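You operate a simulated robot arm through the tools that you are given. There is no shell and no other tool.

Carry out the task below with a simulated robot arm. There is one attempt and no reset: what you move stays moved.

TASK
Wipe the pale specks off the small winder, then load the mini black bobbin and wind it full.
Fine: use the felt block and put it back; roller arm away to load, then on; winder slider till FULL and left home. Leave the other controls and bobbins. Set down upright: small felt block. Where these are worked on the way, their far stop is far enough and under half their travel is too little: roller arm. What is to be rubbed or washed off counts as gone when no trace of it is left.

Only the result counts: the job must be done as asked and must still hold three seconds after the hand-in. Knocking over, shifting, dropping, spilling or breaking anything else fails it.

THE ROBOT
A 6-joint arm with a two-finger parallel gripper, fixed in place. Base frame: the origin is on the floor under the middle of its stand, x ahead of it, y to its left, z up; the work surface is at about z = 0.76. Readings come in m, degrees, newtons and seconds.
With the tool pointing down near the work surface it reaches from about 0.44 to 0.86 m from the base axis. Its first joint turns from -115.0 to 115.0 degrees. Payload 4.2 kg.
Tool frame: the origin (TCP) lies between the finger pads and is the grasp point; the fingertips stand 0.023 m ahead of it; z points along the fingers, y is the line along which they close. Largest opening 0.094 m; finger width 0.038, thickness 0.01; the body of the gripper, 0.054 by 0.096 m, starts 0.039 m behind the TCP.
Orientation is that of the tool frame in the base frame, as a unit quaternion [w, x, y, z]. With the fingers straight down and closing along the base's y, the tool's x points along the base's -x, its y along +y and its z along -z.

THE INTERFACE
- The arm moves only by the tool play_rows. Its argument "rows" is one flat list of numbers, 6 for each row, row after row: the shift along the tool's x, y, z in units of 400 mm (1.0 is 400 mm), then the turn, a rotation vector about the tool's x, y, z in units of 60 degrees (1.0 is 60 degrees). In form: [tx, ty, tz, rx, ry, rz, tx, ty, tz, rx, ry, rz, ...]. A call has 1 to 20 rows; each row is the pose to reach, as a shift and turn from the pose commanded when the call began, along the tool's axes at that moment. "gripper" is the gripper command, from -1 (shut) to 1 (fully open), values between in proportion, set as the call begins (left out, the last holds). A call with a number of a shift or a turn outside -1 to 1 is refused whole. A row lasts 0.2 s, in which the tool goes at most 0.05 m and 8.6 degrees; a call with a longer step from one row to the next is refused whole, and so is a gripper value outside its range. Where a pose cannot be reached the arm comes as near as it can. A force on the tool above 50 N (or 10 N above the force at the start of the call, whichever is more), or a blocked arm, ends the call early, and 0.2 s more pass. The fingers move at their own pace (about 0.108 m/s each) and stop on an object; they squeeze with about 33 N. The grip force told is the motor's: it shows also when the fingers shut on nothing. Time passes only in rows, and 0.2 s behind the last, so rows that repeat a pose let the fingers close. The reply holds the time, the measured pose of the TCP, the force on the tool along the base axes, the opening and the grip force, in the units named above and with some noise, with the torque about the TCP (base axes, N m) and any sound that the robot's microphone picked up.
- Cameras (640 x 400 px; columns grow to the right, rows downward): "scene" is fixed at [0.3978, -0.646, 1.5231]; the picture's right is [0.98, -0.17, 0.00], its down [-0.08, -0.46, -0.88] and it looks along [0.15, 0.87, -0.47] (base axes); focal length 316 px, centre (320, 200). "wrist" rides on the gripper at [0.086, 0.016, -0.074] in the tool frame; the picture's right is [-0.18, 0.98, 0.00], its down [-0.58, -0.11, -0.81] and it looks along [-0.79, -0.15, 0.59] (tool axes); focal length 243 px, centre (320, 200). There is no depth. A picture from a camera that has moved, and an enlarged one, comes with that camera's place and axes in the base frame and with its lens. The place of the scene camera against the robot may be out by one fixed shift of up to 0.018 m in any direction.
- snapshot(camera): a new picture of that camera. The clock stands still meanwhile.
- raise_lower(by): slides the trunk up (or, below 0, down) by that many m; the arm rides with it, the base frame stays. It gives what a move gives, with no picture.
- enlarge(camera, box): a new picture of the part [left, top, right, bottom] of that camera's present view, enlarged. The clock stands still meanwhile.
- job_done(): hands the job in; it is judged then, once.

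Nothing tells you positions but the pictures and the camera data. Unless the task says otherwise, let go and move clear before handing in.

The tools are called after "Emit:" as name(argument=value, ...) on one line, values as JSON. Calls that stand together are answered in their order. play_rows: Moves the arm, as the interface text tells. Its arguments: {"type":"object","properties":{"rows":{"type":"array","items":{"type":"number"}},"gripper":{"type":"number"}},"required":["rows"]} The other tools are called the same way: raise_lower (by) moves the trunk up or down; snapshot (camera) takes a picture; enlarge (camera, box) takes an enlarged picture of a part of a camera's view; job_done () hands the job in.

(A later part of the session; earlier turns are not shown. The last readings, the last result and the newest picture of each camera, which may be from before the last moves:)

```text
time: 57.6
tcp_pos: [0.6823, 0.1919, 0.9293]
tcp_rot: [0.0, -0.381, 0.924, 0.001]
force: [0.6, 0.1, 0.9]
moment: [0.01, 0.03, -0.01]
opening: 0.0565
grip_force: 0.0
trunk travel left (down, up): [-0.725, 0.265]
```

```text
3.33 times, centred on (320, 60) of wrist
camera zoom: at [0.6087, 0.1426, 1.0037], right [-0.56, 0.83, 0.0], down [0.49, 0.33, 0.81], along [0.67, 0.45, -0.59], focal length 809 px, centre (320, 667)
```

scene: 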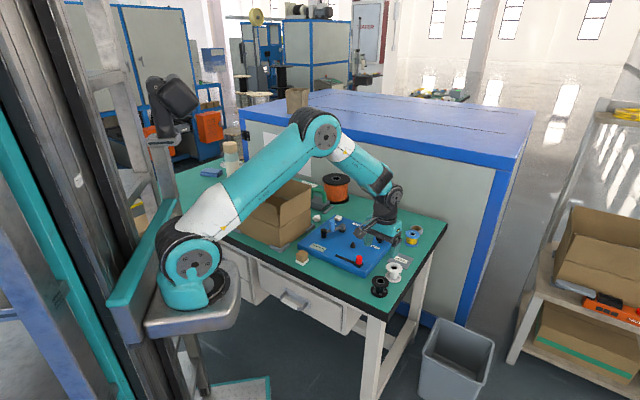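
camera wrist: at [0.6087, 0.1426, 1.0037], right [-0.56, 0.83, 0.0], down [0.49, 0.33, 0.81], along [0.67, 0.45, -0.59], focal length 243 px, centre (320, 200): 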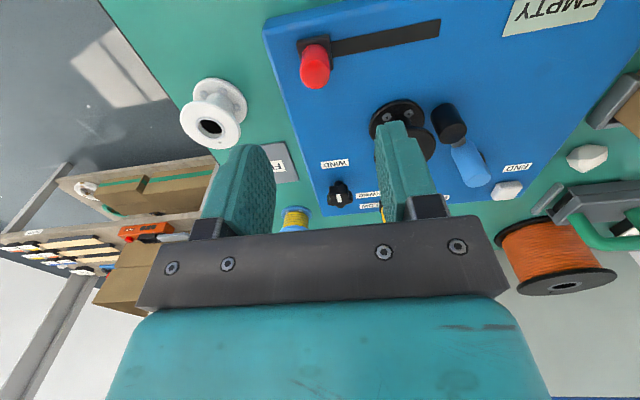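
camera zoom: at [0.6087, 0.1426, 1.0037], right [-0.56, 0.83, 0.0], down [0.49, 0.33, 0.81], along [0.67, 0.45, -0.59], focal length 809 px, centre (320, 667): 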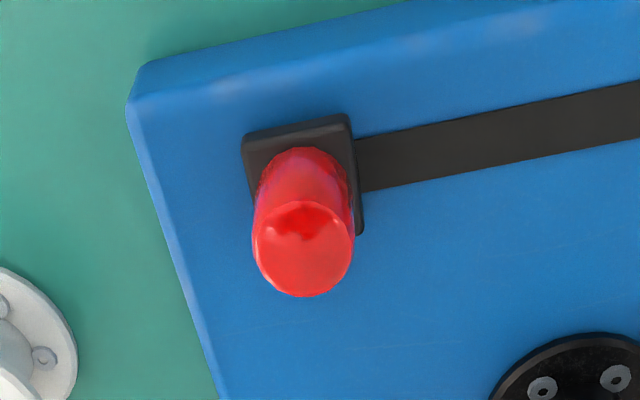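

The red knob is at (0.684, 0.189), top z≈0.827, and its slot runs at 135°. I lower the fingers around it.

Emit:
play_rows(rows=[0.0042, -0.0064, 0, 0, 0, 0, 0.0042, -0.0064, 0.09, 0, 0, 0, 0.0042, -0.0064, 0.18, 0, 0, 0, 0.0042, -0.0064, 0.235, 0, 0, 0, 0.0042, -0.0064, 0.2575, 0, 0, 0, 0.0042, -0.0064, 0.2575, 0, 0, 0])

Emit:
play_rows(rows=[0, 0, 0, 0, 0, 0, 0, 0, 0, 0, 0, 0], gripper=-0.42)

Emit:
snapshot(camera="wrist")

Emit:
enlarge(camera="scene", box=[310, 205, 410, 285])

```text
time: 59.0
tcp_pos: [0.6838, 0.1884, 0.8257]
tcp_rot: [0.0, -0.382, 0.924, 0.001]
force: [-0.2, 0.3, 0.2]
moment: [0.01, -0.04, -0.02]
opening: 0.0565
grip_force: 0.0
trunk travel left (down, up): [-0.725, 0.265]
```

```text
time: 59.6
tcp_pos: [0.6837, 0.1884, 0.8262]
tcp_rot: [0.0, -0.383, 0.924, 0.0]
force: [0.3, -0.5, 0.1]
moment: [-0.01, 0.02, 0.0]
opening: 0.0272
grip_force: 0.2
trunk travel left (down, up): [-0.725, 0.265]
```

```text
taken
camera wrist: at [0.6112, 0.1396, 0.9007], right [-0.56, 0.83, 0.0], down [0.49, 0.33, 0.81], along [0.67, 0.46, -0.59], focal length 243 px, centre (320, 200)
```

wrist: 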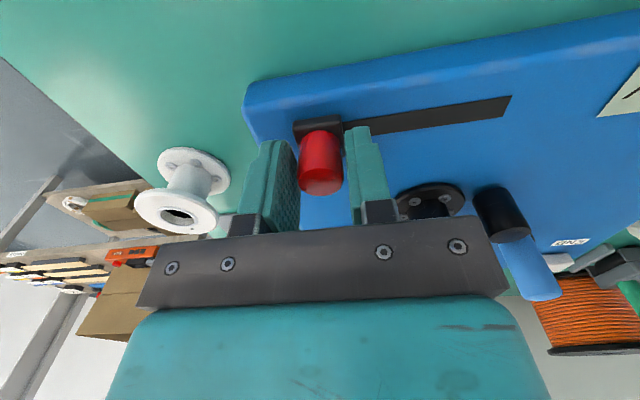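

```text
5.00 times, centred on (360, 245) of scene
camera zoom: at [0.3978, -0.646, 1.5231], right [0.98, -0.17, 0.0], down [-0.08, -0.46, -0.88], along [0.15, 0.87, -0.47], focal length 1582 px, centre (120, -25)
```

zoom: 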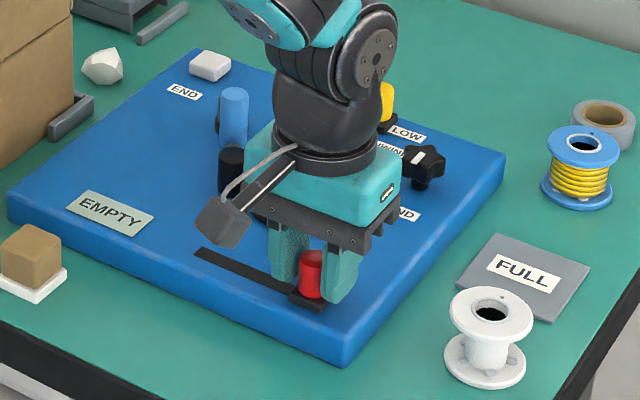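

The knob is caged. I push the slider a third of its way along the slot and watch the display.

Emit:
play_rows(rows=[0, 0.02, 0, 0, 0, 0, 0, 0.04, 0, 0, 0, 0, 0, 0.06, 0, 0, 0, 0, 0, 0.08, 0, 0, 0, 0, 0, 0.08, 0, 0, 0, 0])

Emit:
snapshot(camera="wrist")

Emit:
enlarge(camera="scene", box=[310, 205, 410, 285])

```text
time: 60.8
tcp_pos: [0.6616, 0.2113, 0.8266]
tcp_rot: [0.0, -0.383, 0.924, 0.0]
force: [-0.3, 0.2, -0.4]
moment: [0.0, -0.04, 0.01]
opening: 0.0272
grip_force: 0.0
trunk travel left (down, up): [-0.725, 0.265]
```

```text
taken
camera wrist: at [0.5887, 0.1621, 0.9008], right [-0.56, 0.83, 0.0], down [0.49, 0.33, 0.81], along [0.67, 0.46, -0.59], focal length 243 px, centre (320, 200)
```

wrist: 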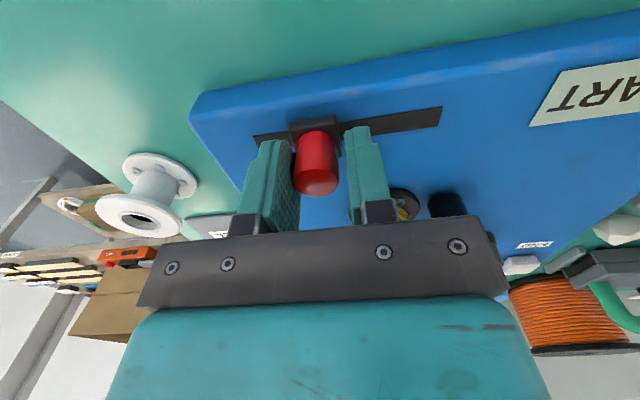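

```text
5.00 times, centred on (360, 245) of scene
camera zoom: at [0.3978, -0.646, 1.5231], right [0.98, -0.17, 0.0], down [-0.08, -0.46, -0.88], along [0.15, 0.87, -0.47], focal length 1582 px, centre (120, -25)
```

zoom: 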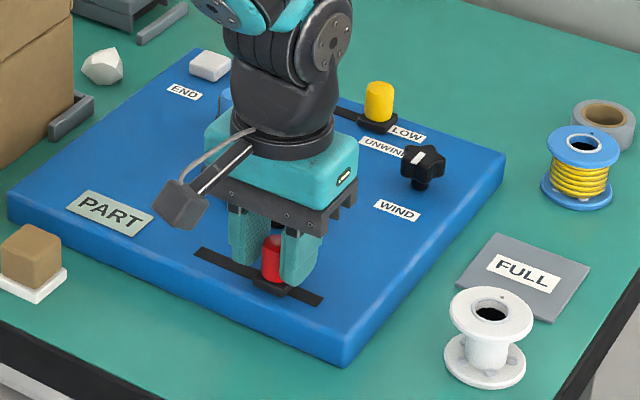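

The display changed to "PART", so winding is under way. I hold still briefly and check again.

Emit:
play_rows(rows=[0, 0, 0, 0, 0, 0, 0, 0, 0, 0, 0, 0])

Emit:
enlarge(camera="scene", box=[310, 205, 410, 285])

Emit:
enlarge(camera="wrist", box=[370, 170, 480, 240])

```text
time: 61.4
tcp_pos: [0.661, 0.2111, 0.8273]
tcp_rot: [0.0, -0.383, 0.924, 0.0]
force: [0.2, 0.4, -0.5]
moment: [-0.01, 0.0, -0.05]
opening: 0.0275
grip_force: 0.0
trunk travel left (down, up): [-0.725, 0.265]
```

```text
5.00 times, centred on (360, 245) of scene
camera zoom: at [0.3978, -0.646, 1.5231], right [0.98, -0.17, 0.0], down [-0.08, -0.46, -0.88], along [0.15, 0.87, -0.47], focal length 1582 px, centre (120, -25)
```

zoom: 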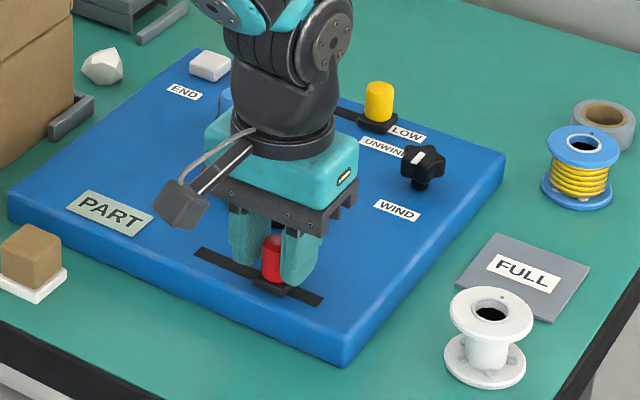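

```text
5.71 times, centred on (425, 205) of wrist
camera zoom: at [0.5888, 0.162, 0.9009], right [-0.56, 0.83, 0.0], down [0.49, 0.33, 0.81], along [0.67, 0.46, -0.59], focal length 1386 px, centre (-280, 171)
```

zoom: 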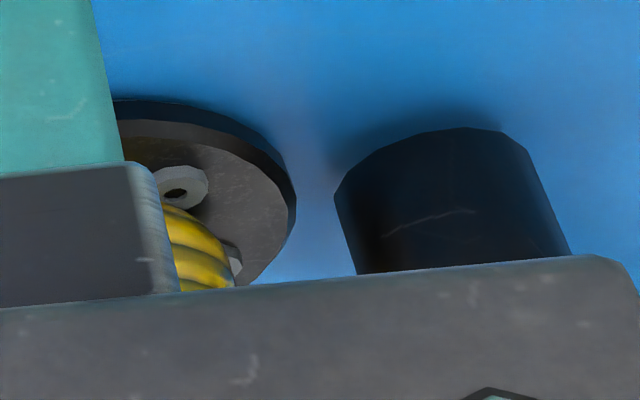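

Yellow wire is winding onto the hub. I hold a bit longer and compare the amount.

Emit:
play_rows(rows=[0, 0, 0, 0, 0, 0, 0, 0, 0, 0, 0, 0, 0, 0, 0, 0, 0, 0, 0, 0, 0, 0, 0, 0])

Emit:
enlarge(camera="scene", box=[310, 205, 410, 285])

Emit:
enlarge(camera="wrist", box=[370, 170, 480, 240])

```text
time: 62.4
tcp_pos: [0.6622, 0.2125, 0.8269]
tcp_rot: [0.001, -0.383, 0.924, 0.0]
force: [0.7, -0.4, -0.3]
moment: [-0.01, -0.01, 0.04]
opening: 0.0273
grip_force: 0.0
trunk travel left (down, up): [-0.725, 0.265]
```

```text
5.00 times, centred on (360, 245) of scene
camera zoom: at [0.3978, -0.646, 1.5231], right [0.98, -0.17, 0.0], down [-0.08, -0.46, -0.88], along [0.15, 0.87, -0.47], focal length 1582 px, centre (120, -25)
```

zoom: 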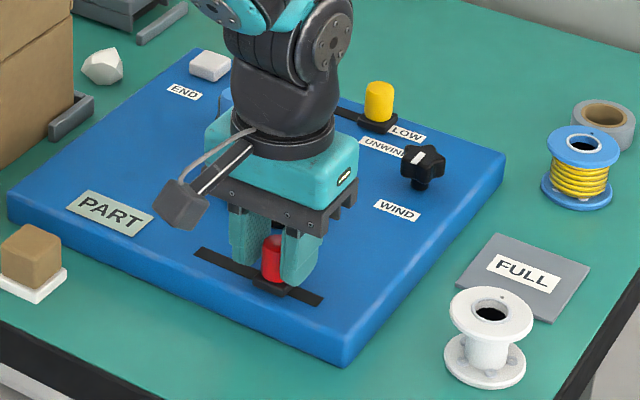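

```text
5.71 times, centred on (425, 205) of wrist
camera zoom: at [0.5888, 0.162, 0.9008], right [-0.56, 0.83, 0.0], down [0.49, 0.33, 0.81], along [0.67, 0.46, -0.59], focal length 1386 px, centre (-280, 171)
```

zoom: 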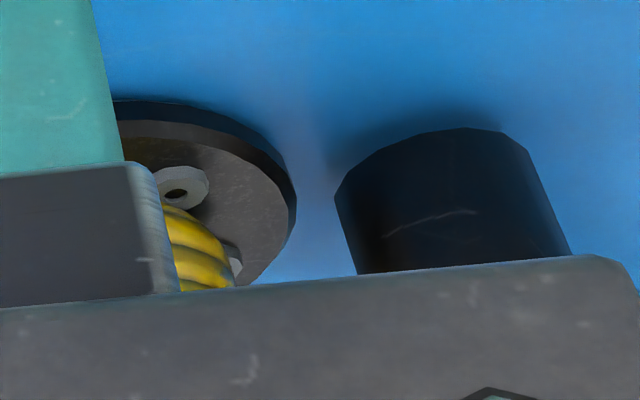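

Holding adds nothing, so winding follows the slider's motion. I push further in steps and watch the display.

Emit:
play_rows(rows=[0, 0.015, 0, 0, 0, 0, 0, 0.03, 0, 0, 0, 0, 0, 0.045, 0, 0, 0, 0, 0, 0.045, 0, 0, 0, 0])

Emit:
enlarge(camera="scene", box=[310, 205, 410, 285])

Emit:
snapshot(camera="wrist")

```text
time: 63.4
tcp_pos: [0.6489, 0.2238, 0.8272]
tcp_rot: [0.001, -0.382, 0.924, 0.0]
force: [0.5, -0.2, -0.1]
moment: [0.0, -0.01, 0.0]
opening: 0.0274
grip_force: 0.3
trunk travel left (down, up): [-0.725, 0.265]
```

```text
5.00 times, centred on (360, 245) of scene
camera zoom: at [0.3978, -0.646, 1.5231], right [0.98, -0.17, 0.0], down [-0.08, -0.46, -0.88], along [0.15, 0.87, -0.47], focal length 1582 px, centre (120, -25)
```

zoom: 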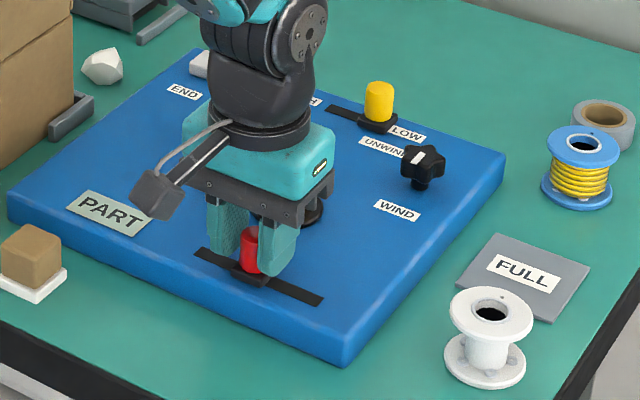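

```text
taken
camera wrist: at [0.576, 0.1749, 0.9009], right [-0.56, 0.83, 0.0], down [0.49, 0.33, 0.81], along [0.67, 0.46, -0.59], focal length 243 px, centre (320, 200)
```

wrist: 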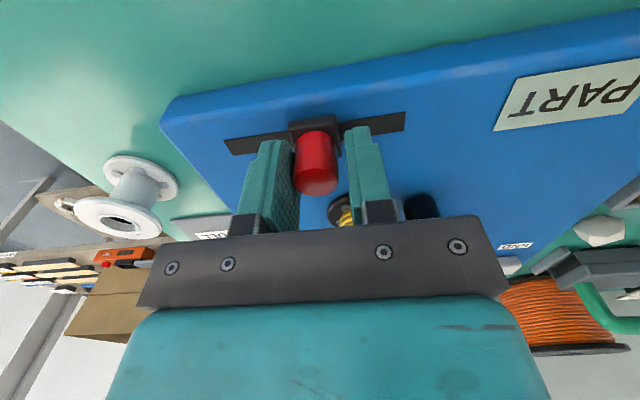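

Emit:
play_rows(rows=[0, 0.015, 0, 0, 0, 0, 0, 0.03, 0, 0, 0, 0, 0, 0.03, 0, 0, 0, 0])

Emit:
snapshot(camera="wrist")

Emit:
enlarge(camera="wrist", box=[300, 170, 400, 240])

```text
time: 64.2
tcp_pos: [0.6396, 0.2334, 0.8276]
tcp_rot: [0.0, -0.382, 0.924, 0.0]
force: [0.2, 0.3, 0.2]
moment: [0.0, 0.02, -0.01]
opening: 0.0276
grip_force: 0.1
trunk travel left (down, up): [-0.725, 0.265]
```

```text
taken
camera wrist: at [0.5675, 0.1835, 0.9008], right [-0.56, 0.83, 0.0], down [0.49, 0.33, 0.81], along [0.67, 0.46, -0.59], focal length 243 px, centre (320, 200)
```

wrist: 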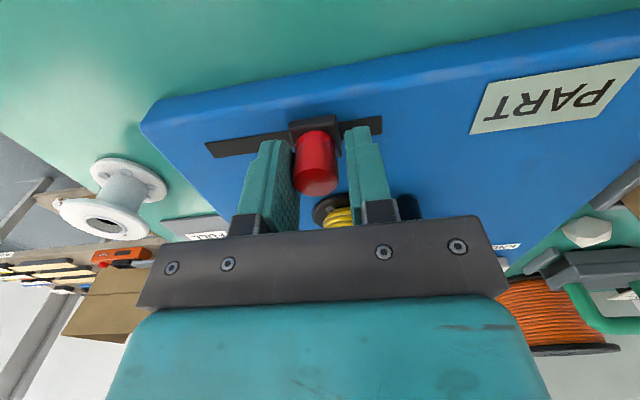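

```text
5.71 times, centred on (350, 205) of wrist
camera zoom: at [0.5675, 0.1835, 0.9008], right [-0.56, 0.83, 0.0], down [0.49, 0.33, 0.81], along [0.67, 0.46, -0.59], focal length 1386 px, centre (149, 171)
```

zoom: 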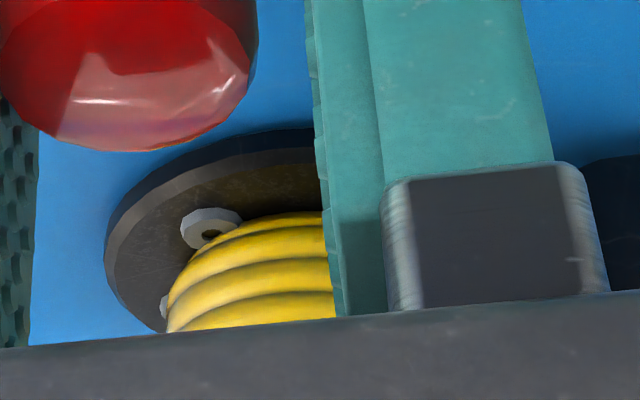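

The coil is growing with the stroke. I continue in small steps toward the slot end.

Emit:
play_rows(rows=[0, 0.01, 0, 0, 0, 0, 0, 0.02, 0, 0, 0, 0, 0, 0.02, 0, 0, 0, 0])

Emit:
snapshot(camera="wrist")

```text
time: 65.0
tcp_pos: [0.6351, 0.2391, 0.8267]
tcp_rot: [-0.001, -0.382, 0.924, 0.0]
force: [0.7, 0.1, -0.1]
moment: [0.0, -0.03, 0.0]
opening: 0.0275
grip_force: 0.6
trunk travel left (down, up): [-0.725, 0.265]
```

```text
taken
camera wrist: at [0.5618, 0.1892, 0.9006], right [-0.56, 0.83, 0.0], down [0.49, 0.33, 0.81], along [0.67, 0.46, -0.59], focal length 243 px, centre (320, 200)
```

wrist: 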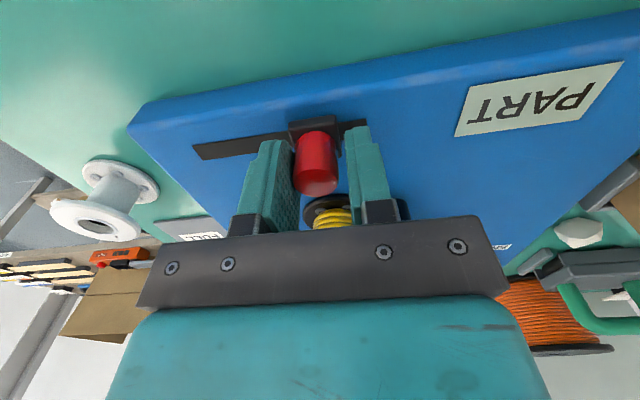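

Emit:
play_rows(rows=[0, 0.01, 0, 0, 0, 0, 0, 0.02, 0, 0, 0, 0, 0, 0.02, 0, 0, 0, 0])

Emit:
snapshot(camera="wrist")

```text
time: 65.8
tcp_pos: [0.6295, 0.2442, 0.826]
tcp_rot: [-0.001, -0.383, 0.924, 0.0]
force: [0.1, -0.3, -0.8]
moment: [-0.02, 0.01, 0.01]
opening: 0.0278
grip_force: 0.1
trunk travel left (down, up): [-0.725, 0.265]
```

```text
taken
camera wrist: at [0.5564, 0.1948, 0.9007], right [-0.56, 0.83, 0.0], down [0.49, 0.33, 0.81], along [0.67, 0.46, -0.59], focal length 243 px, centre (320, 200)
```

wrist: 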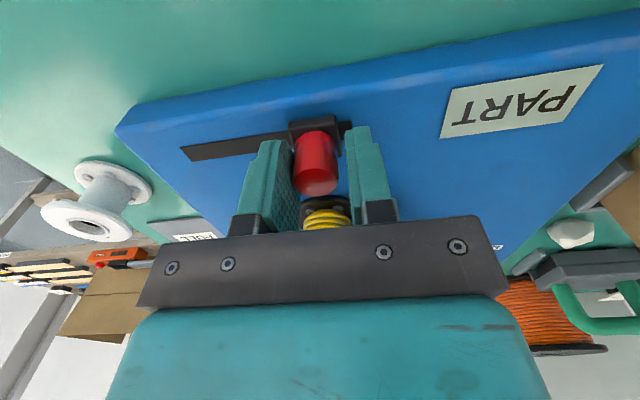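

Emit:
play_rows(rows=[0, 0.008, 0, 0, 0, 0, 0, 0.016, 0, 0, 0, 0, 0, 0.016, 0, 0, 0, 0])

Emit:
snapshot(camera="wrist")

```text
time: 66.6
tcp_pos: [0.6258, 0.2483, 0.8264]
tcp_rot: [0.0, -0.383, 0.924, 0.0]
force: [-0.1, -0.2, 0.2]
moment: [-0.01, -0.01, 0.01]
opening: 0.0274
grip_force: 0.8
trunk travel left (down, up): [-0.725, 0.265]
```

```text
taken
camera wrist: at [0.5518, 0.1993, 0.901], right [-0.56, 0.83, 0.0], down [0.49, 0.33, 0.81], along [0.67, 0.46, -0.59], focal length 243 px, centre (320, 200)
```

wrist: 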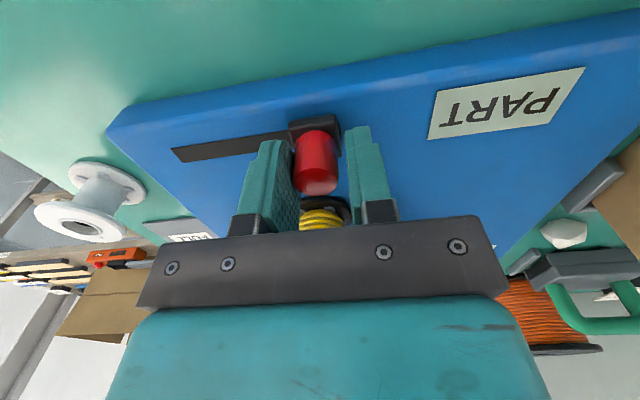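

The carriage is almost at the slot end. I push the last bit until I feel the stop.

Emit:
play_rows(rows=[0, 0.005, 0, 0, 0, 0, 0, 0.01, 0, 0, 0, 0, 0, 0.01, 0, 0, 0, 0])

Emit:
snapshot(camera="wrist")

Emit:
enlarge(camera="scene", box=[310, 205, 410, 285])

```text
time: 67.4
tcp_pos: [0.6216, 0.2524, 0.8269]
tcp_rot: [0.001, -0.383, 0.924, -0.001]
force: [0.3, -0.4, 0.7]
moment: [-0.01, 0.0, -0.01]
opening: 0.0276
grip_force: 0.6
trunk travel left (down, up): [-0.725, 0.265]
```

```text
taken
camera wrist: at [0.5489, 0.2021, 0.9008], right [-0.56, 0.83, 0.0], down [0.49, 0.33, 0.81], along [0.67, 0.46, -0.59], focal length 243 px, centre (320, 200)
```

wrist: 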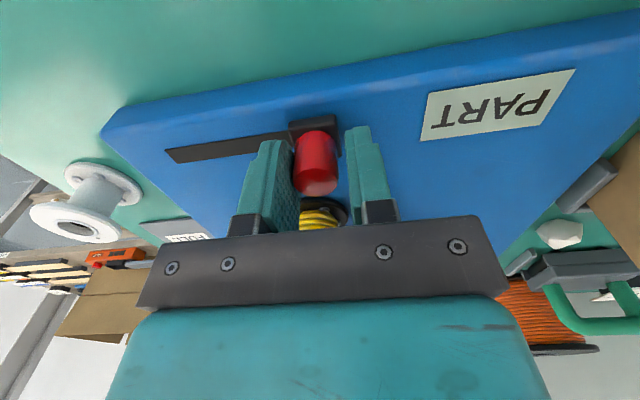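

```text
5.00 times, centred on (360, 245) of scene
camera zoom: at [0.3978, -0.646, 1.5231], right [0.98, -0.17, 0.0], down [-0.08, -0.46, -0.88], along [0.15, 0.87, -0.47], focal length 1582 px, centre (120, -25)
```

zoom: 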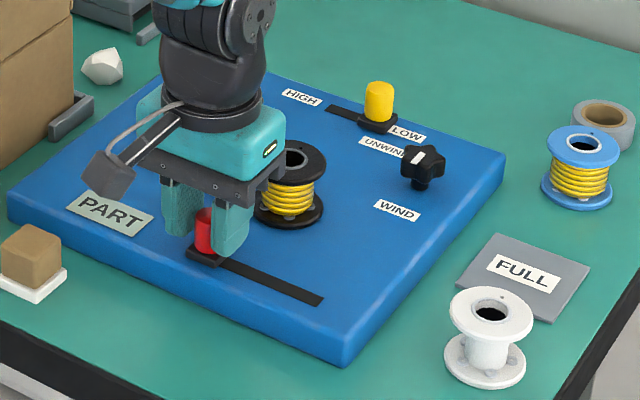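

Emit:
play_rows(rows=[0, 0.005, 0, 0, 0, 0, 0, 0.01, 0, 0, 0, 0, 0, 0.012, 0, 0, 0, 0])

Emit:
snapshot(camera="wrist")

```text
time: 68.2
tcp_pos: [0.6182, 0.2551, 0.8264]
tcp_rot: [0.0, -0.382, 0.924, 0.0]
force: [1.3, -1.9, -1.9]
moment: [-0.01, 0.0, 0.0]
opening: 0.0285
grip_force: 1.3
trunk travel left (down, up): [-0.725, 0.265]
```

```text
taken
camera wrist: at [0.5457, 0.2053, 0.9007], right [-0.56, 0.83, 0.0], down [0.49, 0.33, 0.81], along [0.67, 0.45, -0.59], focal length 243 px, centre (320, 200)
```

wrist: 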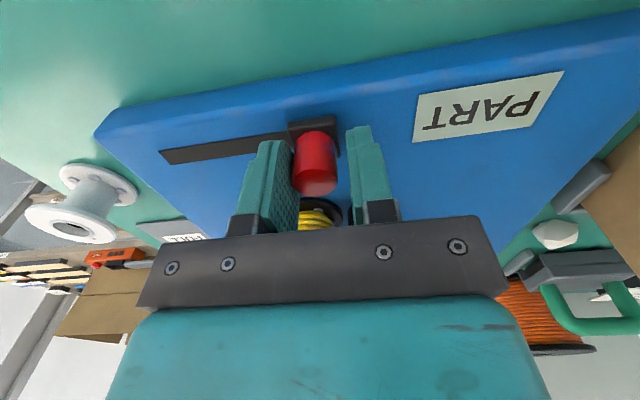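

I'm at the far stop and it still reads PART. I hold here briefly to see whether time matters.

Emit:
play_rows(rows=[0, -0.003, 0, 0, 0, 0, 0, -0.003, 0, 0, 0, 0, 0, -0.003, 0, 0, 0, 0, 0, -0.003, 0, 0, 0, 0, 0, -0.003, 0, 0, 0, 0])

Emit:
snapshot(camera="wrist")

Emit:
enlarge(camera="scene", box=[310, 215, 380, 265])

```text
time: 69.4
tcp_pos: [0.6189, 0.2539, 0.8267]
tcp_rot: [-0.001, -0.382, 0.924, 0.0]
force: [-0.2, 0.6, 0.3]
moment: [0.01, -0.02, 0.0]
opening: 0.0273
grip_force: 0.0
trunk travel left (down, up): [-0.725, 0.265]
```

```text
taken
camera wrist: at [0.5463, 0.2046, 0.9007], right [-0.56, 0.83, 0.0], down [0.49, 0.33, 0.81], along [0.67, 0.46, -0.59], focal length 243 px, centre (320, 200)
```

wrist: 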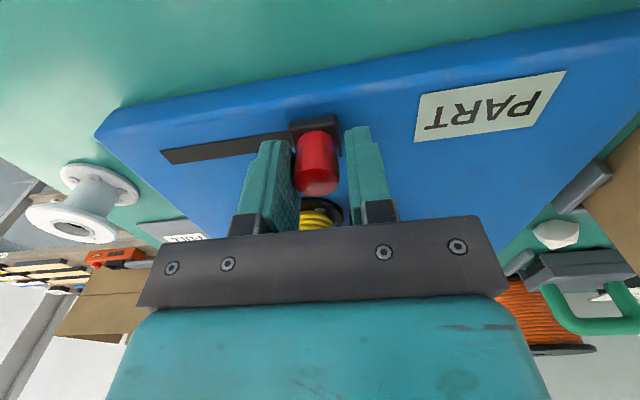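

```text
8.00 times, centred on (345, 240) of scene
camera zoom: at [0.3978, -0.646, 1.5231], right [0.98, -0.17, 0.0], down [-0.08, -0.46, -0.88], along [0.15, 0.87, -0.47], focal length 2531 px, centre (120, -120)
```

zoom: 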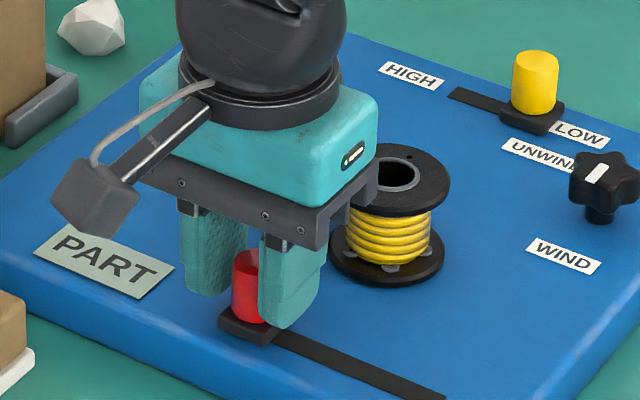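

Emit:
play_rows(rows=[0, 0, 0, 0, 0, 0, 0, 0, 0, 0, 0, 0, 0, 0, 0, 0, 0, 0, 0, 0, 0, 0, 0, 0, 0, 0, 0, 0, 0, 0, 0, 0, 0, 0, 0, 0, 0, 0, 0, 0, 0, 0, 0, 0, 0, 0, 0, 0])

Emit:
enlarge(camera="scene", box=[310, 215, 380, 265])

```text
time: 71.2
tcp_pos: [0.6193, 0.2544, 0.8269]
tcp_rot: [0.0, -0.383, 0.924, 0.0]
force: [0.2, -0.3, 0.2]
moment: [0.02, -0.03, -0.01]
opening: 0.0275
grip_force: 0.0
trunk travel left (down, up): [-0.725, 0.265]
```

```text
8.00 times, centred on (345, 240) of scene
camera zoom: at [0.3978, -0.646, 1.5231], right [0.98, -0.17, 0.0], down [-0.08, -0.46, -0.88], along [0.15, 0.87, -0.47], focal length 2531 px, centre (120, -120)
```

zoom: 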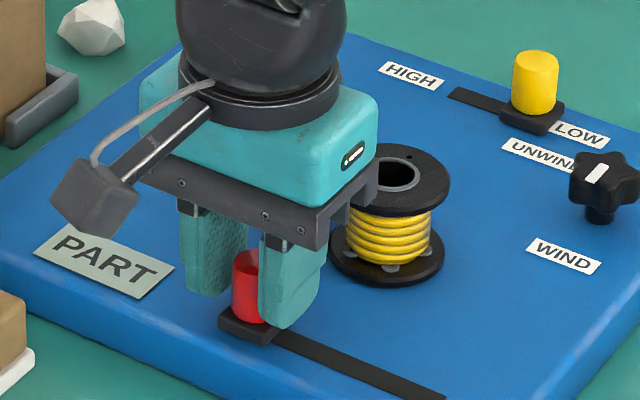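

Time alone adds nothing; it's the stroke that winds. I bring the slider back toward home and watch.

Emit:
play_rows(rows=[0, -0.03, 0, 0, 0, 0, 0, -0.06, 0, 0, 0, 0, 0, -0.09, 0, 0, 0, 0, 0, -0.12, 0, 0, 0, 0, 0, -0.12, 0, 0, 0, 0])

Emit:
enlarge(camera="scene", box=[310, 215, 380, 265])

Emit:
snapshot(camera="wrist")

```text
time: 72.4
tcp_pos: [0.6529, 0.2189, 0.8272]
tcp_rot: [0.0, -0.382, 0.924, 0.0]
force: [0.7, -0.2, -0.5]
moment: [0.0, 0.01, 0.02]
opening: 0.0274
grip_force: 0.0
trunk travel left (down, up): [-0.725, 0.265]
```

```text
8.00 times, centred on (345, 240) of scene
camera zoom: at [0.3978, -0.646, 1.5231], right [0.98, -0.17, 0.0], down [-0.08, -0.46, -0.88], along [0.15, 0.87, -0.47], focal length 2531 px, centre (120, -120)
```

zoom: 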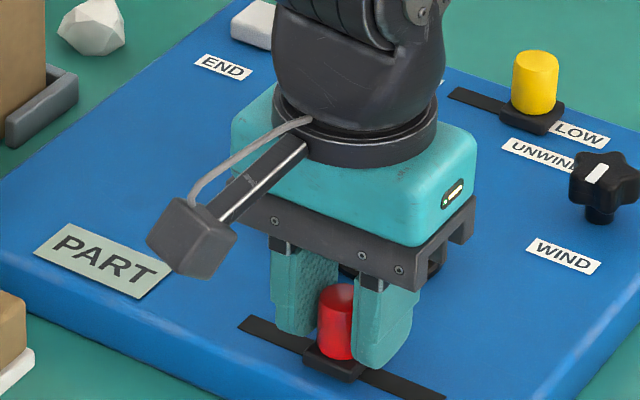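

```text
taken
camera wrist: at [0.5801, 0.1704, 0.9005], right [-0.56, 0.83, 0.0], down [0.49, 0.33, 0.81], along [0.67, 0.45, -0.59], focal length 243 px, centre (320, 200)
```

wrist: 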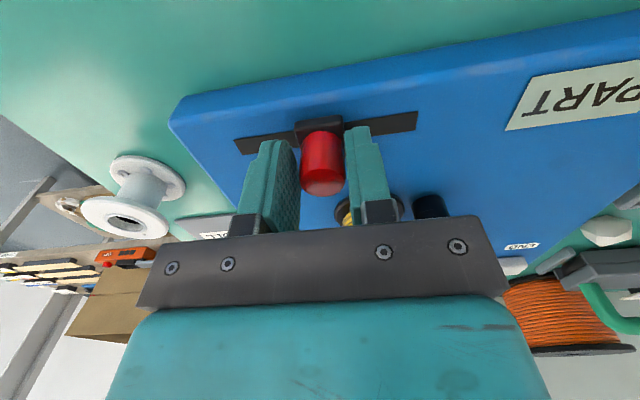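

Emit:
play_rows(rows=[0, -0.03, 0, 0, 0, 0, 0, -0.06, 0, 0, 0, 0, 0, -0.09, 0, 0, 0, 0, 0, -0.11, 0, 0, 0, 0, 0, -0.115, 0, 0, 0, 0, 0, -0.115, 0, 0, 0, 0])

Emit:
enlarge(camera="scene", box=[310, 205, 410, 285])

Emit:
snapshot(camera="wrist")

```text
time: 73.8
tcp_pos: [0.6861, 0.1877, 0.8261]
tcp_rot: [0.0, -0.383, 0.924, 0.0]
force: [-0.9, 0.6, -0.6]
moment: [-0.01, 0.0, -0.02]
opening: 0.0278
grip_force: 0.7
trunk travel left (down, up): [-0.725, 0.265]
```

```text
5.00 times, centred on (360, 245) of scene
camera zoom: at [0.3978, -0.646, 1.5231], right [0.98, -0.17, 0.0], down [-0.08, -0.46, -0.88], along [0.15, 0.87, -0.47], focal length 1582 px, centre (120, -25)
```

zoom: 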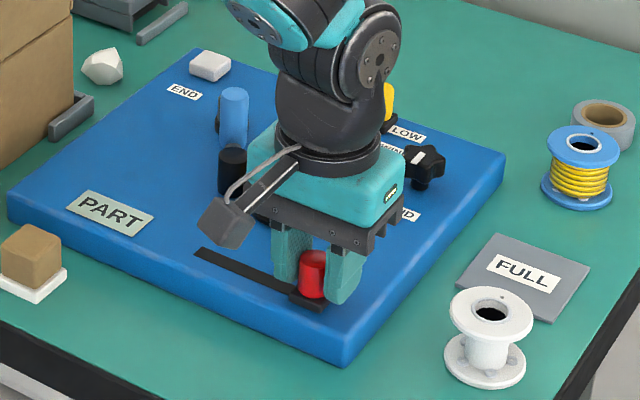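

```text
taken
camera wrist: at [0.6129, 0.1379, 0.9011], right [-0.56, 0.83, 0.0], down [0.49, 0.33, 0.81], along [0.67, 0.46, -0.59], focal length 243 px, centre (320, 200)
```

wrist: 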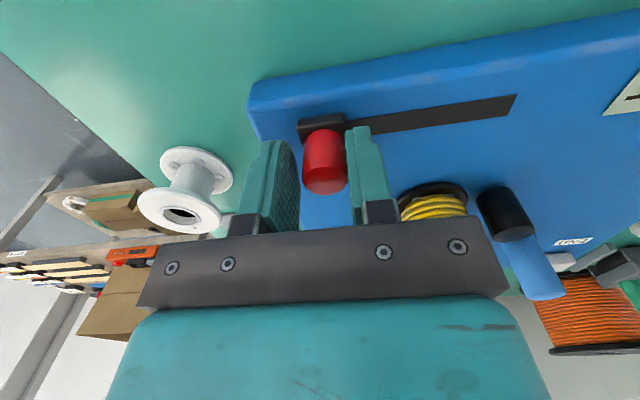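

The slider is at home and still shows PART. I start a second stroke, checking the display along the way.

Emit:
play_rows(rows=[0, 0.03, 0, 0, 0, 0, 0, 0.06, 0, 0, 0, 0, 0, 0.08, 0, 0, 0, 0, 0, 0.08, 0, 0, 0, 0])

Emit:
enlarge(camera="scene", box=[310, 205, 410, 285])

Emit:
enlarge(camera="wrist", box=[370, 170, 480, 240])

```text
time: 74.8
tcp_pos: [0.664, 0.2096, 0.827]
tcp_rot: [0.001, -0.383, 0.924, 0.0]
force: [0.1, 0.4, 0.2]
moment: [0.0, -0.02, -0.02]
opening: 0.0272
grip_force: 0.5
trunk travel left (down, up): [-0.725, 0.265]
```

```text
5.00 times, centred on (360, 245) of scene
camera zoom: at [0.3978, -0.646, 1.5231], right [0.98, -0.17, 0.0], down [-0.08, -0.46, -0.88], along [0.15, 0.87, -0.47], focal length 1582 px, centre (120, -25)
```

zoom: 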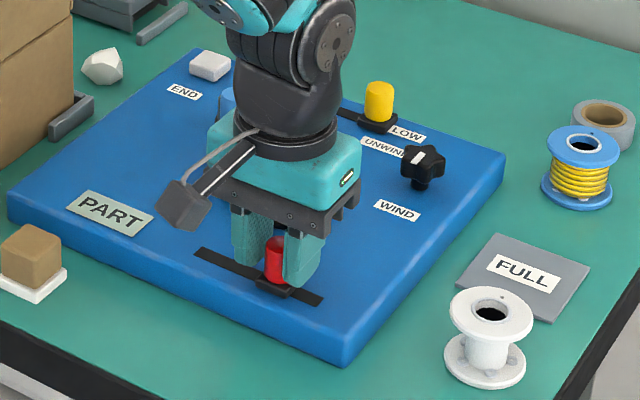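

```text
5.71 times, centred on (425, 205) of wrist
camera zoom: at [0.5902, 0.1603, 0.9011], right [-0.56, 0.83, 0.0], down [0.49, 0.33, 0.81], along [0.67, 0.46, -0.59], focal length 1386 px, centre (-280, 171)
```

zoom: 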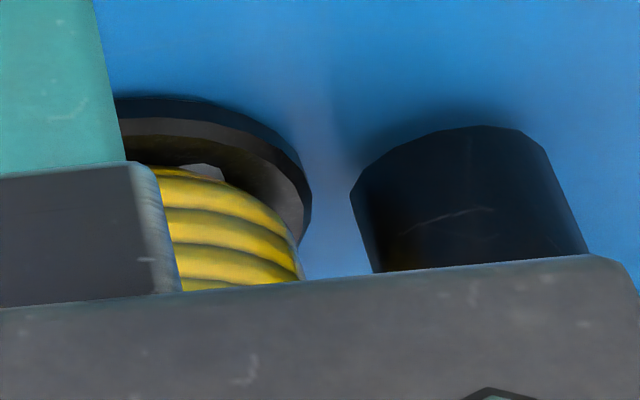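

The coil has grown clearly. I continue the second stroke in small steps, reading the display each time.

Emit:
play_rows(rows=[0, 0.015, 0, 0, 0, 0, 0, 0.03, 0, 0, 0, 0, 0, 0.03, 0, 0, 0, 0])

Emit:
enlarge(camera="scene", box=[310, 205, 410, 285])

```text
time: 75.6
tcp_pos: [0.6535, 0.2182, 0.8263]
tcp_rot: [0.0, -0.383, 0.924, 0.0]
force: [0.4, -0.5, -0.1]
moment: [0.02, 0.01, -0.04]
opening: 0.0274
grip_force: 0.1
trunk travel left (down, up): [-0.725, 0.265]
```

```text
5.00 times, centred on (360, 245) of scene
camera zoom: at [0.3978, -0.646, 1.5231], right [0.98, -0.17, 0.0], down [-0.08, -0.46, -0.88], along [0.15, 0.87, -0.47], focal length 1582 px, centre (120, -25)
```

zoom: 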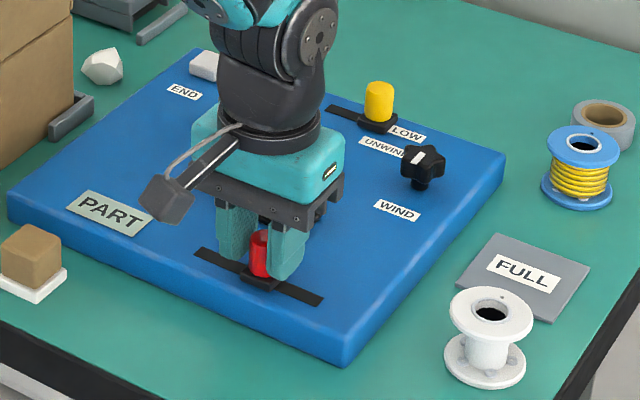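

Emit:
play_rows(rows=[0, 0.015, 0, 0, 0, 0, 0, 0.03, 0, 0, 0, 0, 0, 0.03, 0, 0, 0, 0])

Emit:
snapshot(camera="wrist")

```text
time: 76.4
tcp_pos: [0.6462, 0.227, 0.8269]
tcp_rot: [0.0, -0.383, 0.924, 0.0]
force: [1.0, -0.3, 0.3]
moment: [0.02, 0.0, 0.02]
opening: 0.0272
grip_force: 0.0
trunk travel left (down, up): [-0.725, 0.265]
```

```text
taken
camera wrist: at [0.5727, 0.1778, 0.9005], right [-0.56, 0.83, 0.0], down [0.49, 0.33, 0.81], along [0.67, 0.46, -0.59], focal length 243 px, centre (320, 200)
```

wrist: 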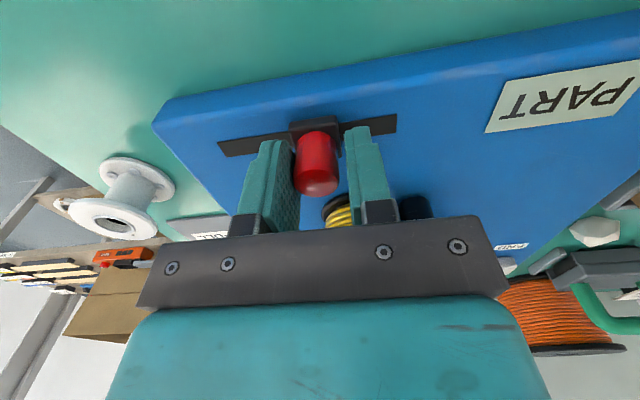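

Emit:
play_rows(rows=[0, 0.012, 0, 0, 0, 0, 0, 0.025, 0, 0, 0, 0, 0, 0.025, 0, 0, 0, 0])

Emit:
snapshot(camera="wrist")

```text
time: 77.2
tcp_pos: [0.6385, 0.2348, 0.8266]
tcp_rot: [-0.001, -0.383, 0.924, 0.001]
force: [0.8, -0.9, -0.4]
moment: [-0.04, -0.01, -0.01]
opening: 0.0271
grip_force: 0.4
trunk travel left (down, up): [-0.725, 0.265]
```

```text
taken
camera wrist: at [0.5658, 0.1847, 0.9006], right [-0.56, 0.83, 0.0], down [0.49, 0.33, 0.81], along [0.67, 0.46, -0.59], focal length 243 px, centre (320, 200)
```

wrist: 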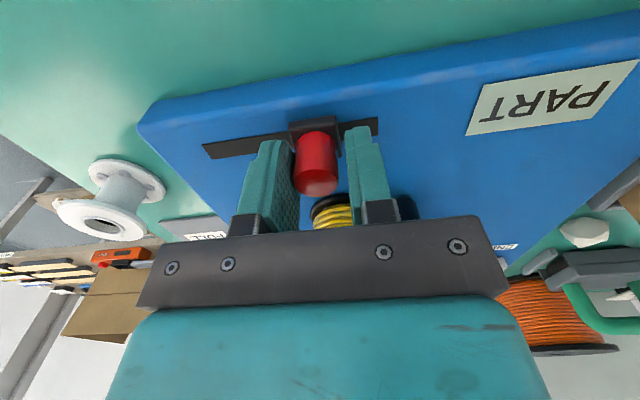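

Emit:
play_rows(rows=[0, 0.012, 0, 0, 0, 0, 0, 0.025, 0, 0, 0, 0, 0, 0.025, 0, 0, 0, 0])

Emit:
snapshot(camera="wrist")

```text
time: 78.0
tcp_pos: [0.631, 0.2413, 0.8268]
tcp_rot: [0.0, -0.383, 0.924, 0.0]
force: [-0.3, 0.4, -0.7]
moment: [-0.01, 0.02, -0.03]
opening: 0.0272
grip_force: 0.0
trunk travel left (down, up): [-0.725, 0.265]
```

```text
taken
camera wrist: at [0.5588, 0.1917, 0.9004], right [-0.56, 0.83, 0.0], down [0.49, 0.33, 0.81], along [0.67, 0.46, -0.59], focal length 243 px, centre (320, 200)
```

wrist: 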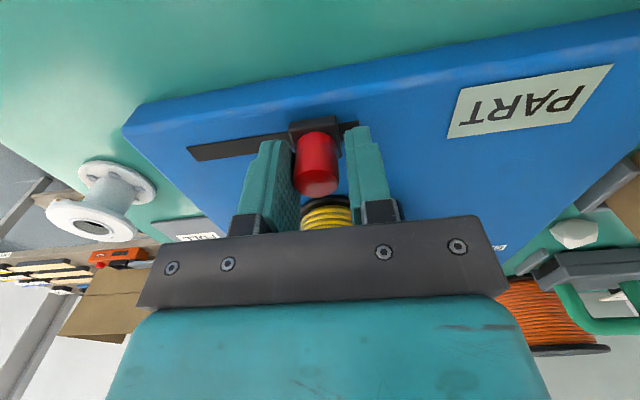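

Emit:
play_rows(rows=[0, 0.012, 0, 0, 0, 0, 0, 0.025, 0, 0, 0, 0, 0, 0.025, 0, 0, 0, 0])

Emit:
snapshot(camera="wrist")

Emit:
enlarge(camera="scene", box=[310, 215, 380, 265])

```text
time: 78.8
tcp_pos: [0.6251, 0.2479, 0.8271]
tcp_rot: [0.0, -0.383, 0.924, -0.001]
force: [0.0, -0.7, -0.8]
moment: [0.02, 0.0, 0.01]
opening: 0.0273
grip_force: 0.4
trunk travel left (down, up): [-0.725, 0.265]
```

```text
taken
camera wrist: at [0.5519, 0.1988, 0.9009], right [-0.56, 0.83, 0.0], down [0.49, 0.33, 0.81], along [0.67, 0.46, -0.59], focal length 243 px, centre (320, 200)
```

wrist: 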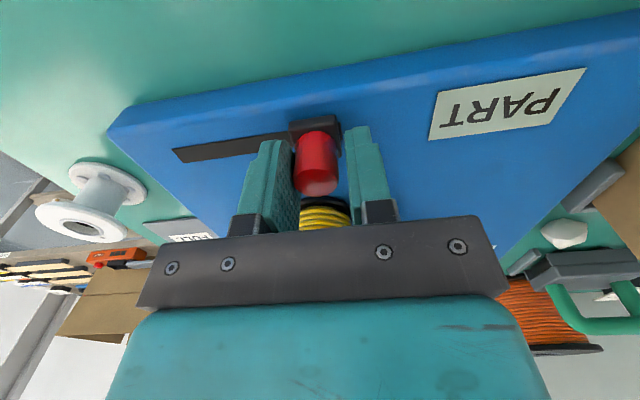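

```text
8.00 times, centred on (345, 240) of scene
camera zoom: at [0.3978, -0.646, 1.5231], right [0.98, -0.17, 0.0], down [-0.08, -0.46, -0.88], along [0.15, 0.87, -0.47], focal length 2531 px, centre (120, -120)
```

zoom: 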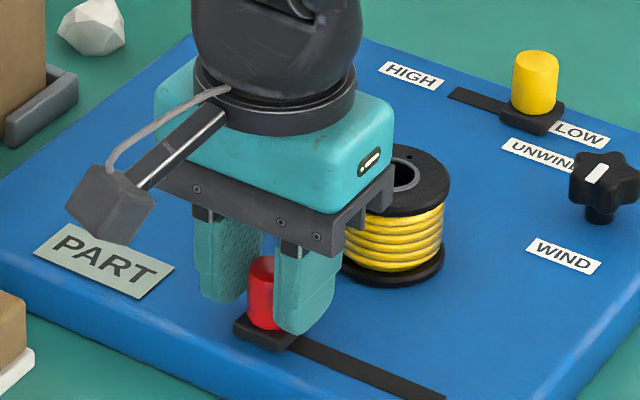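

The coil is almost at the flange edge. I finish the stroke in tiny steps.

Emit:
play_rows(rows=[0, 0.006, 0, 0, 0, 0, 0, 0.012, 0, 0, 0, 0, 0, 0.012, 0, 0, 0, 0])

Emit:
snapshot(camera="wrist")

```text
time: 79.6
tcp_pos: [0.6207, 0.2515, 0.826]
tcp_rot: [0.0, -0.383, 0.924, -0.001]
force: [1.4, -0.9, -0.8]
moment: [-0.01, -0.01, 0.0]
opening: 0.0277
grip_force: 0.0
trunk travel left (down, up): [-0.725, 0.265]
```

```text
taken
camera wrist: at [0.5483, 0.2022, 0.9007], right [-0.56, 0.83, 0.0], down [0.49, 0.33, 0.81], along [0.67, 0.46, -0.59], focal length 243 px, centre (320, 200)
```

wrist: 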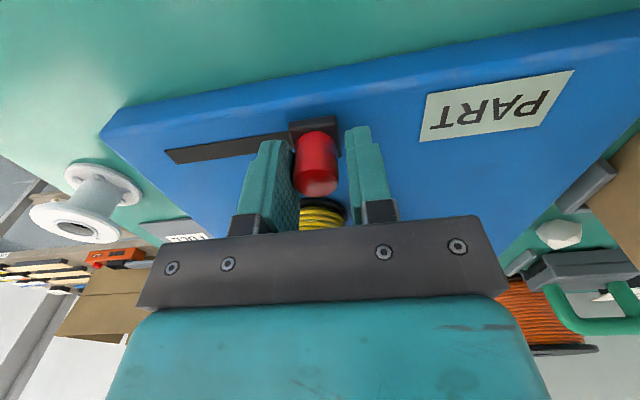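

Emit:
play_rows(rows=[0, 0.005, 0, 0, 0, 0, 0, 0.01, 0, 0, 0, 0, 0, 0.01, 0, 0, 0, 0])

Emit:
snapshot(camera="wrist")

```text
time: 80.4
tcp_pos: [0.6199, 0.2548, 0.8257]
tcp_rot: [0.0, -0.382, 0.924, 0.0]
force: [0.2, -1.8, -0.1]
moment: [-0.02, -0.01, -0.01]
opening: 0.0278
grip_force: 1.0
trunk travel left (down, up): [-0.725, 0.265]
```

```text
taken
camera wrist: at [0.5458, 0.205, 0.9008], right [-0.56, 0.83, 0.0], down [0.49, 0.33, 0.81], along [0.67, 0.46, -0.59], focal length 243 px, centre (320, 200)
```

wrist: 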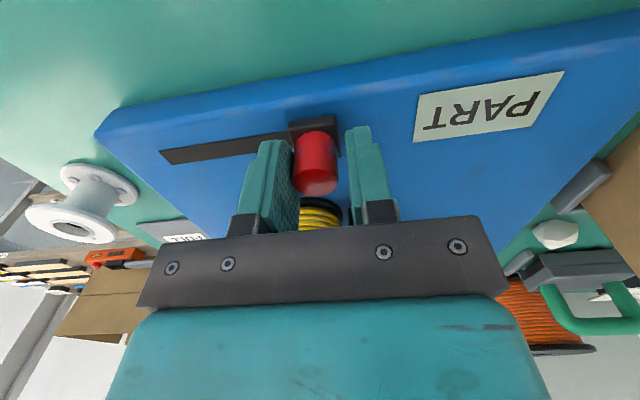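

At the far stop again, still PART. I return toward home, checking the display in between.

Emit:
play_rows(rows=[0, -0.03, 0, 0, 0, 0, 0, -0.06, 0, 0, 0, 0, 0, -0.06, 0, 0, 0, 0])

Emit:
snapshot(camera="wrist")

```text
time: 81.2
tcp_pos: [0.6361, 0.2368, 0.826]
tcp_rot: [0.0, -0.383, 0.924, 0.0]
force: [-0.3, 0.3, -0.6]
moment: [0.01, -0.03, 0.02]
opening: 0.0274
grip_force: 0.1
trunk travel left (down, up): [-0.725, 0.265]
```

```text
taken
camera wrist: at [0.563, 0.1878, 0.9007], right [-0.56, 0.83, 0.0], down [0.49, 0.33, 0.81], along [0.67, 0.45, -0.59], focal length 243 px, centre (320, 200)
```

wrist: 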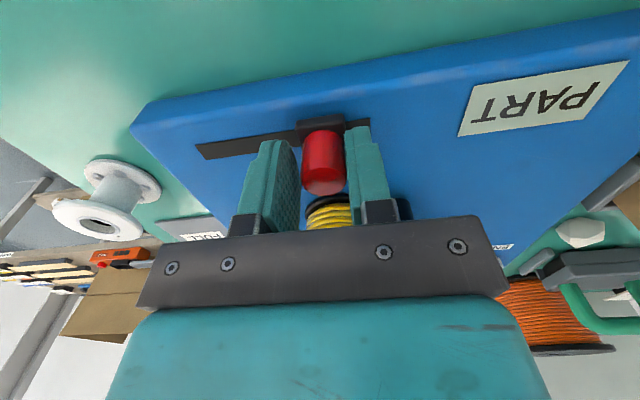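

Emit:
play_rows(rows=[0, -0.03, 0, 0, 0, 0, 0, -0.06, 0, 0, 0, 0, 0, -0.09, 0, 0, 0, 0, 0, -0.09, 0, 0, 0, 0])

Emit:
enlarge(camera="scene", box=[310, 205, 410, 285])

```text
time: 82.2
tcp_pos: [0.6623, 0.2113, 0.8274]
tcp_rot: [0.0, -0.383, 0.924, 0.0]
force: [-0.3, -0.4, -0.6]
moment: [-0.03, 0.01, 0.02]
opening: 0.0273
grip_force: 0.1
trunk travel left (down, up): [-0.725, 0.265]
```

```text
5.00 times, centred on (360, 245) of scene
camera zoom: at [0.3978, -0.646, 1.5231], right [0.98, -0.17, 0.0], down [-0.08, -0.46, -0.88], along [0.15, 0.87, -0.47], focal length 1582 px, centre (120, -25)
```

zoom: 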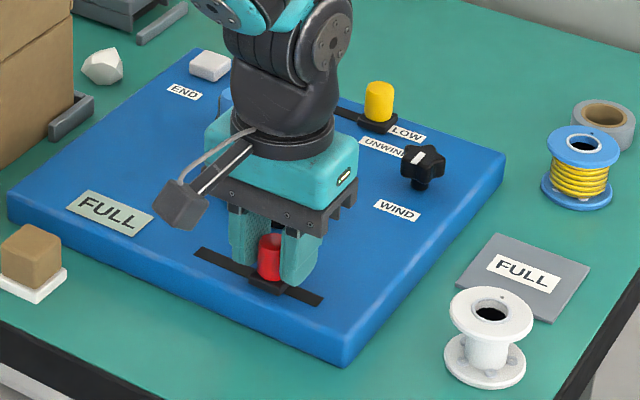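

The display reads FULL. I bring the slider the rest of the way home.

Emit:
play_rows(rows=[0, -0.03, 0, 0, 0, 0, 0, -0.06, 0, 0, 0, 0, 0, -0.08, 0, 0, 0, 0, 0, -0.0875, 0, 0, 0, 0, 0, -0.09, 0, 0, 0, 0, 0, -0.09, 0, 0, 0, 0])

Emit:
enlarge(camera="scene", box=[310, 205, 410, 285])

Emit:
snapshot(camera="wrist")

```text
time: 83.6
tcp_pos: [0.6873, 0.1875, 0.826]
tcp_rot: [0.0, -0.383, 0.924, 0.001]
force: [-1.6, 2.6, 1.8]
moment: [0.05, 0.02, 0.03]
opening: 0.029
grip_force: 1.7
trunk travel left (down, up): [-0.725, 0.265]
```

```text
5.00 times, centred on (360, 245) of scene
camera zoom: at [0.3978, -0.646, 1.5231], right [0.98, -0.17, 0.0], down [-0.08, -0.46, -0.88], along [0.15, 0.87, -0.47], focal length 1582 px, centre (120, -25)
```

zoom: 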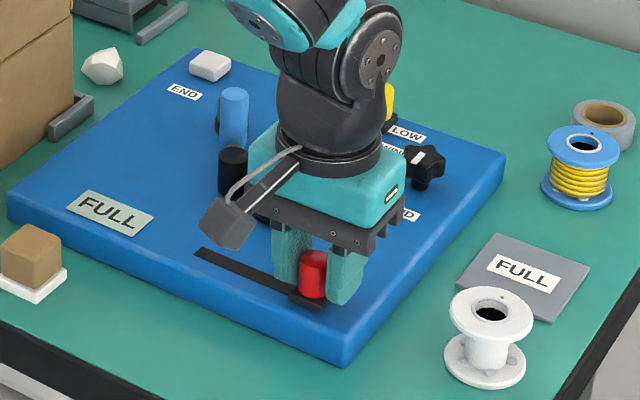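

```text
taken
camera wrist: at [0.6136, 0.1377, 0.9007], right [-0.56, 0.83, 0.0], down [0.49, 0.33, 0.81], along [0.67, 0.46, -0.59], focal length 243 px, centre (320, 200)
```

wrist: 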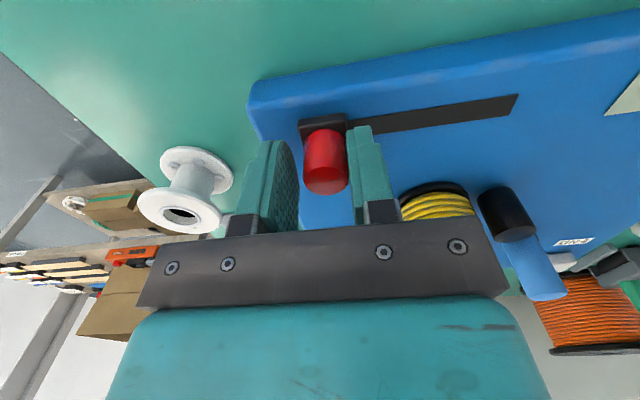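

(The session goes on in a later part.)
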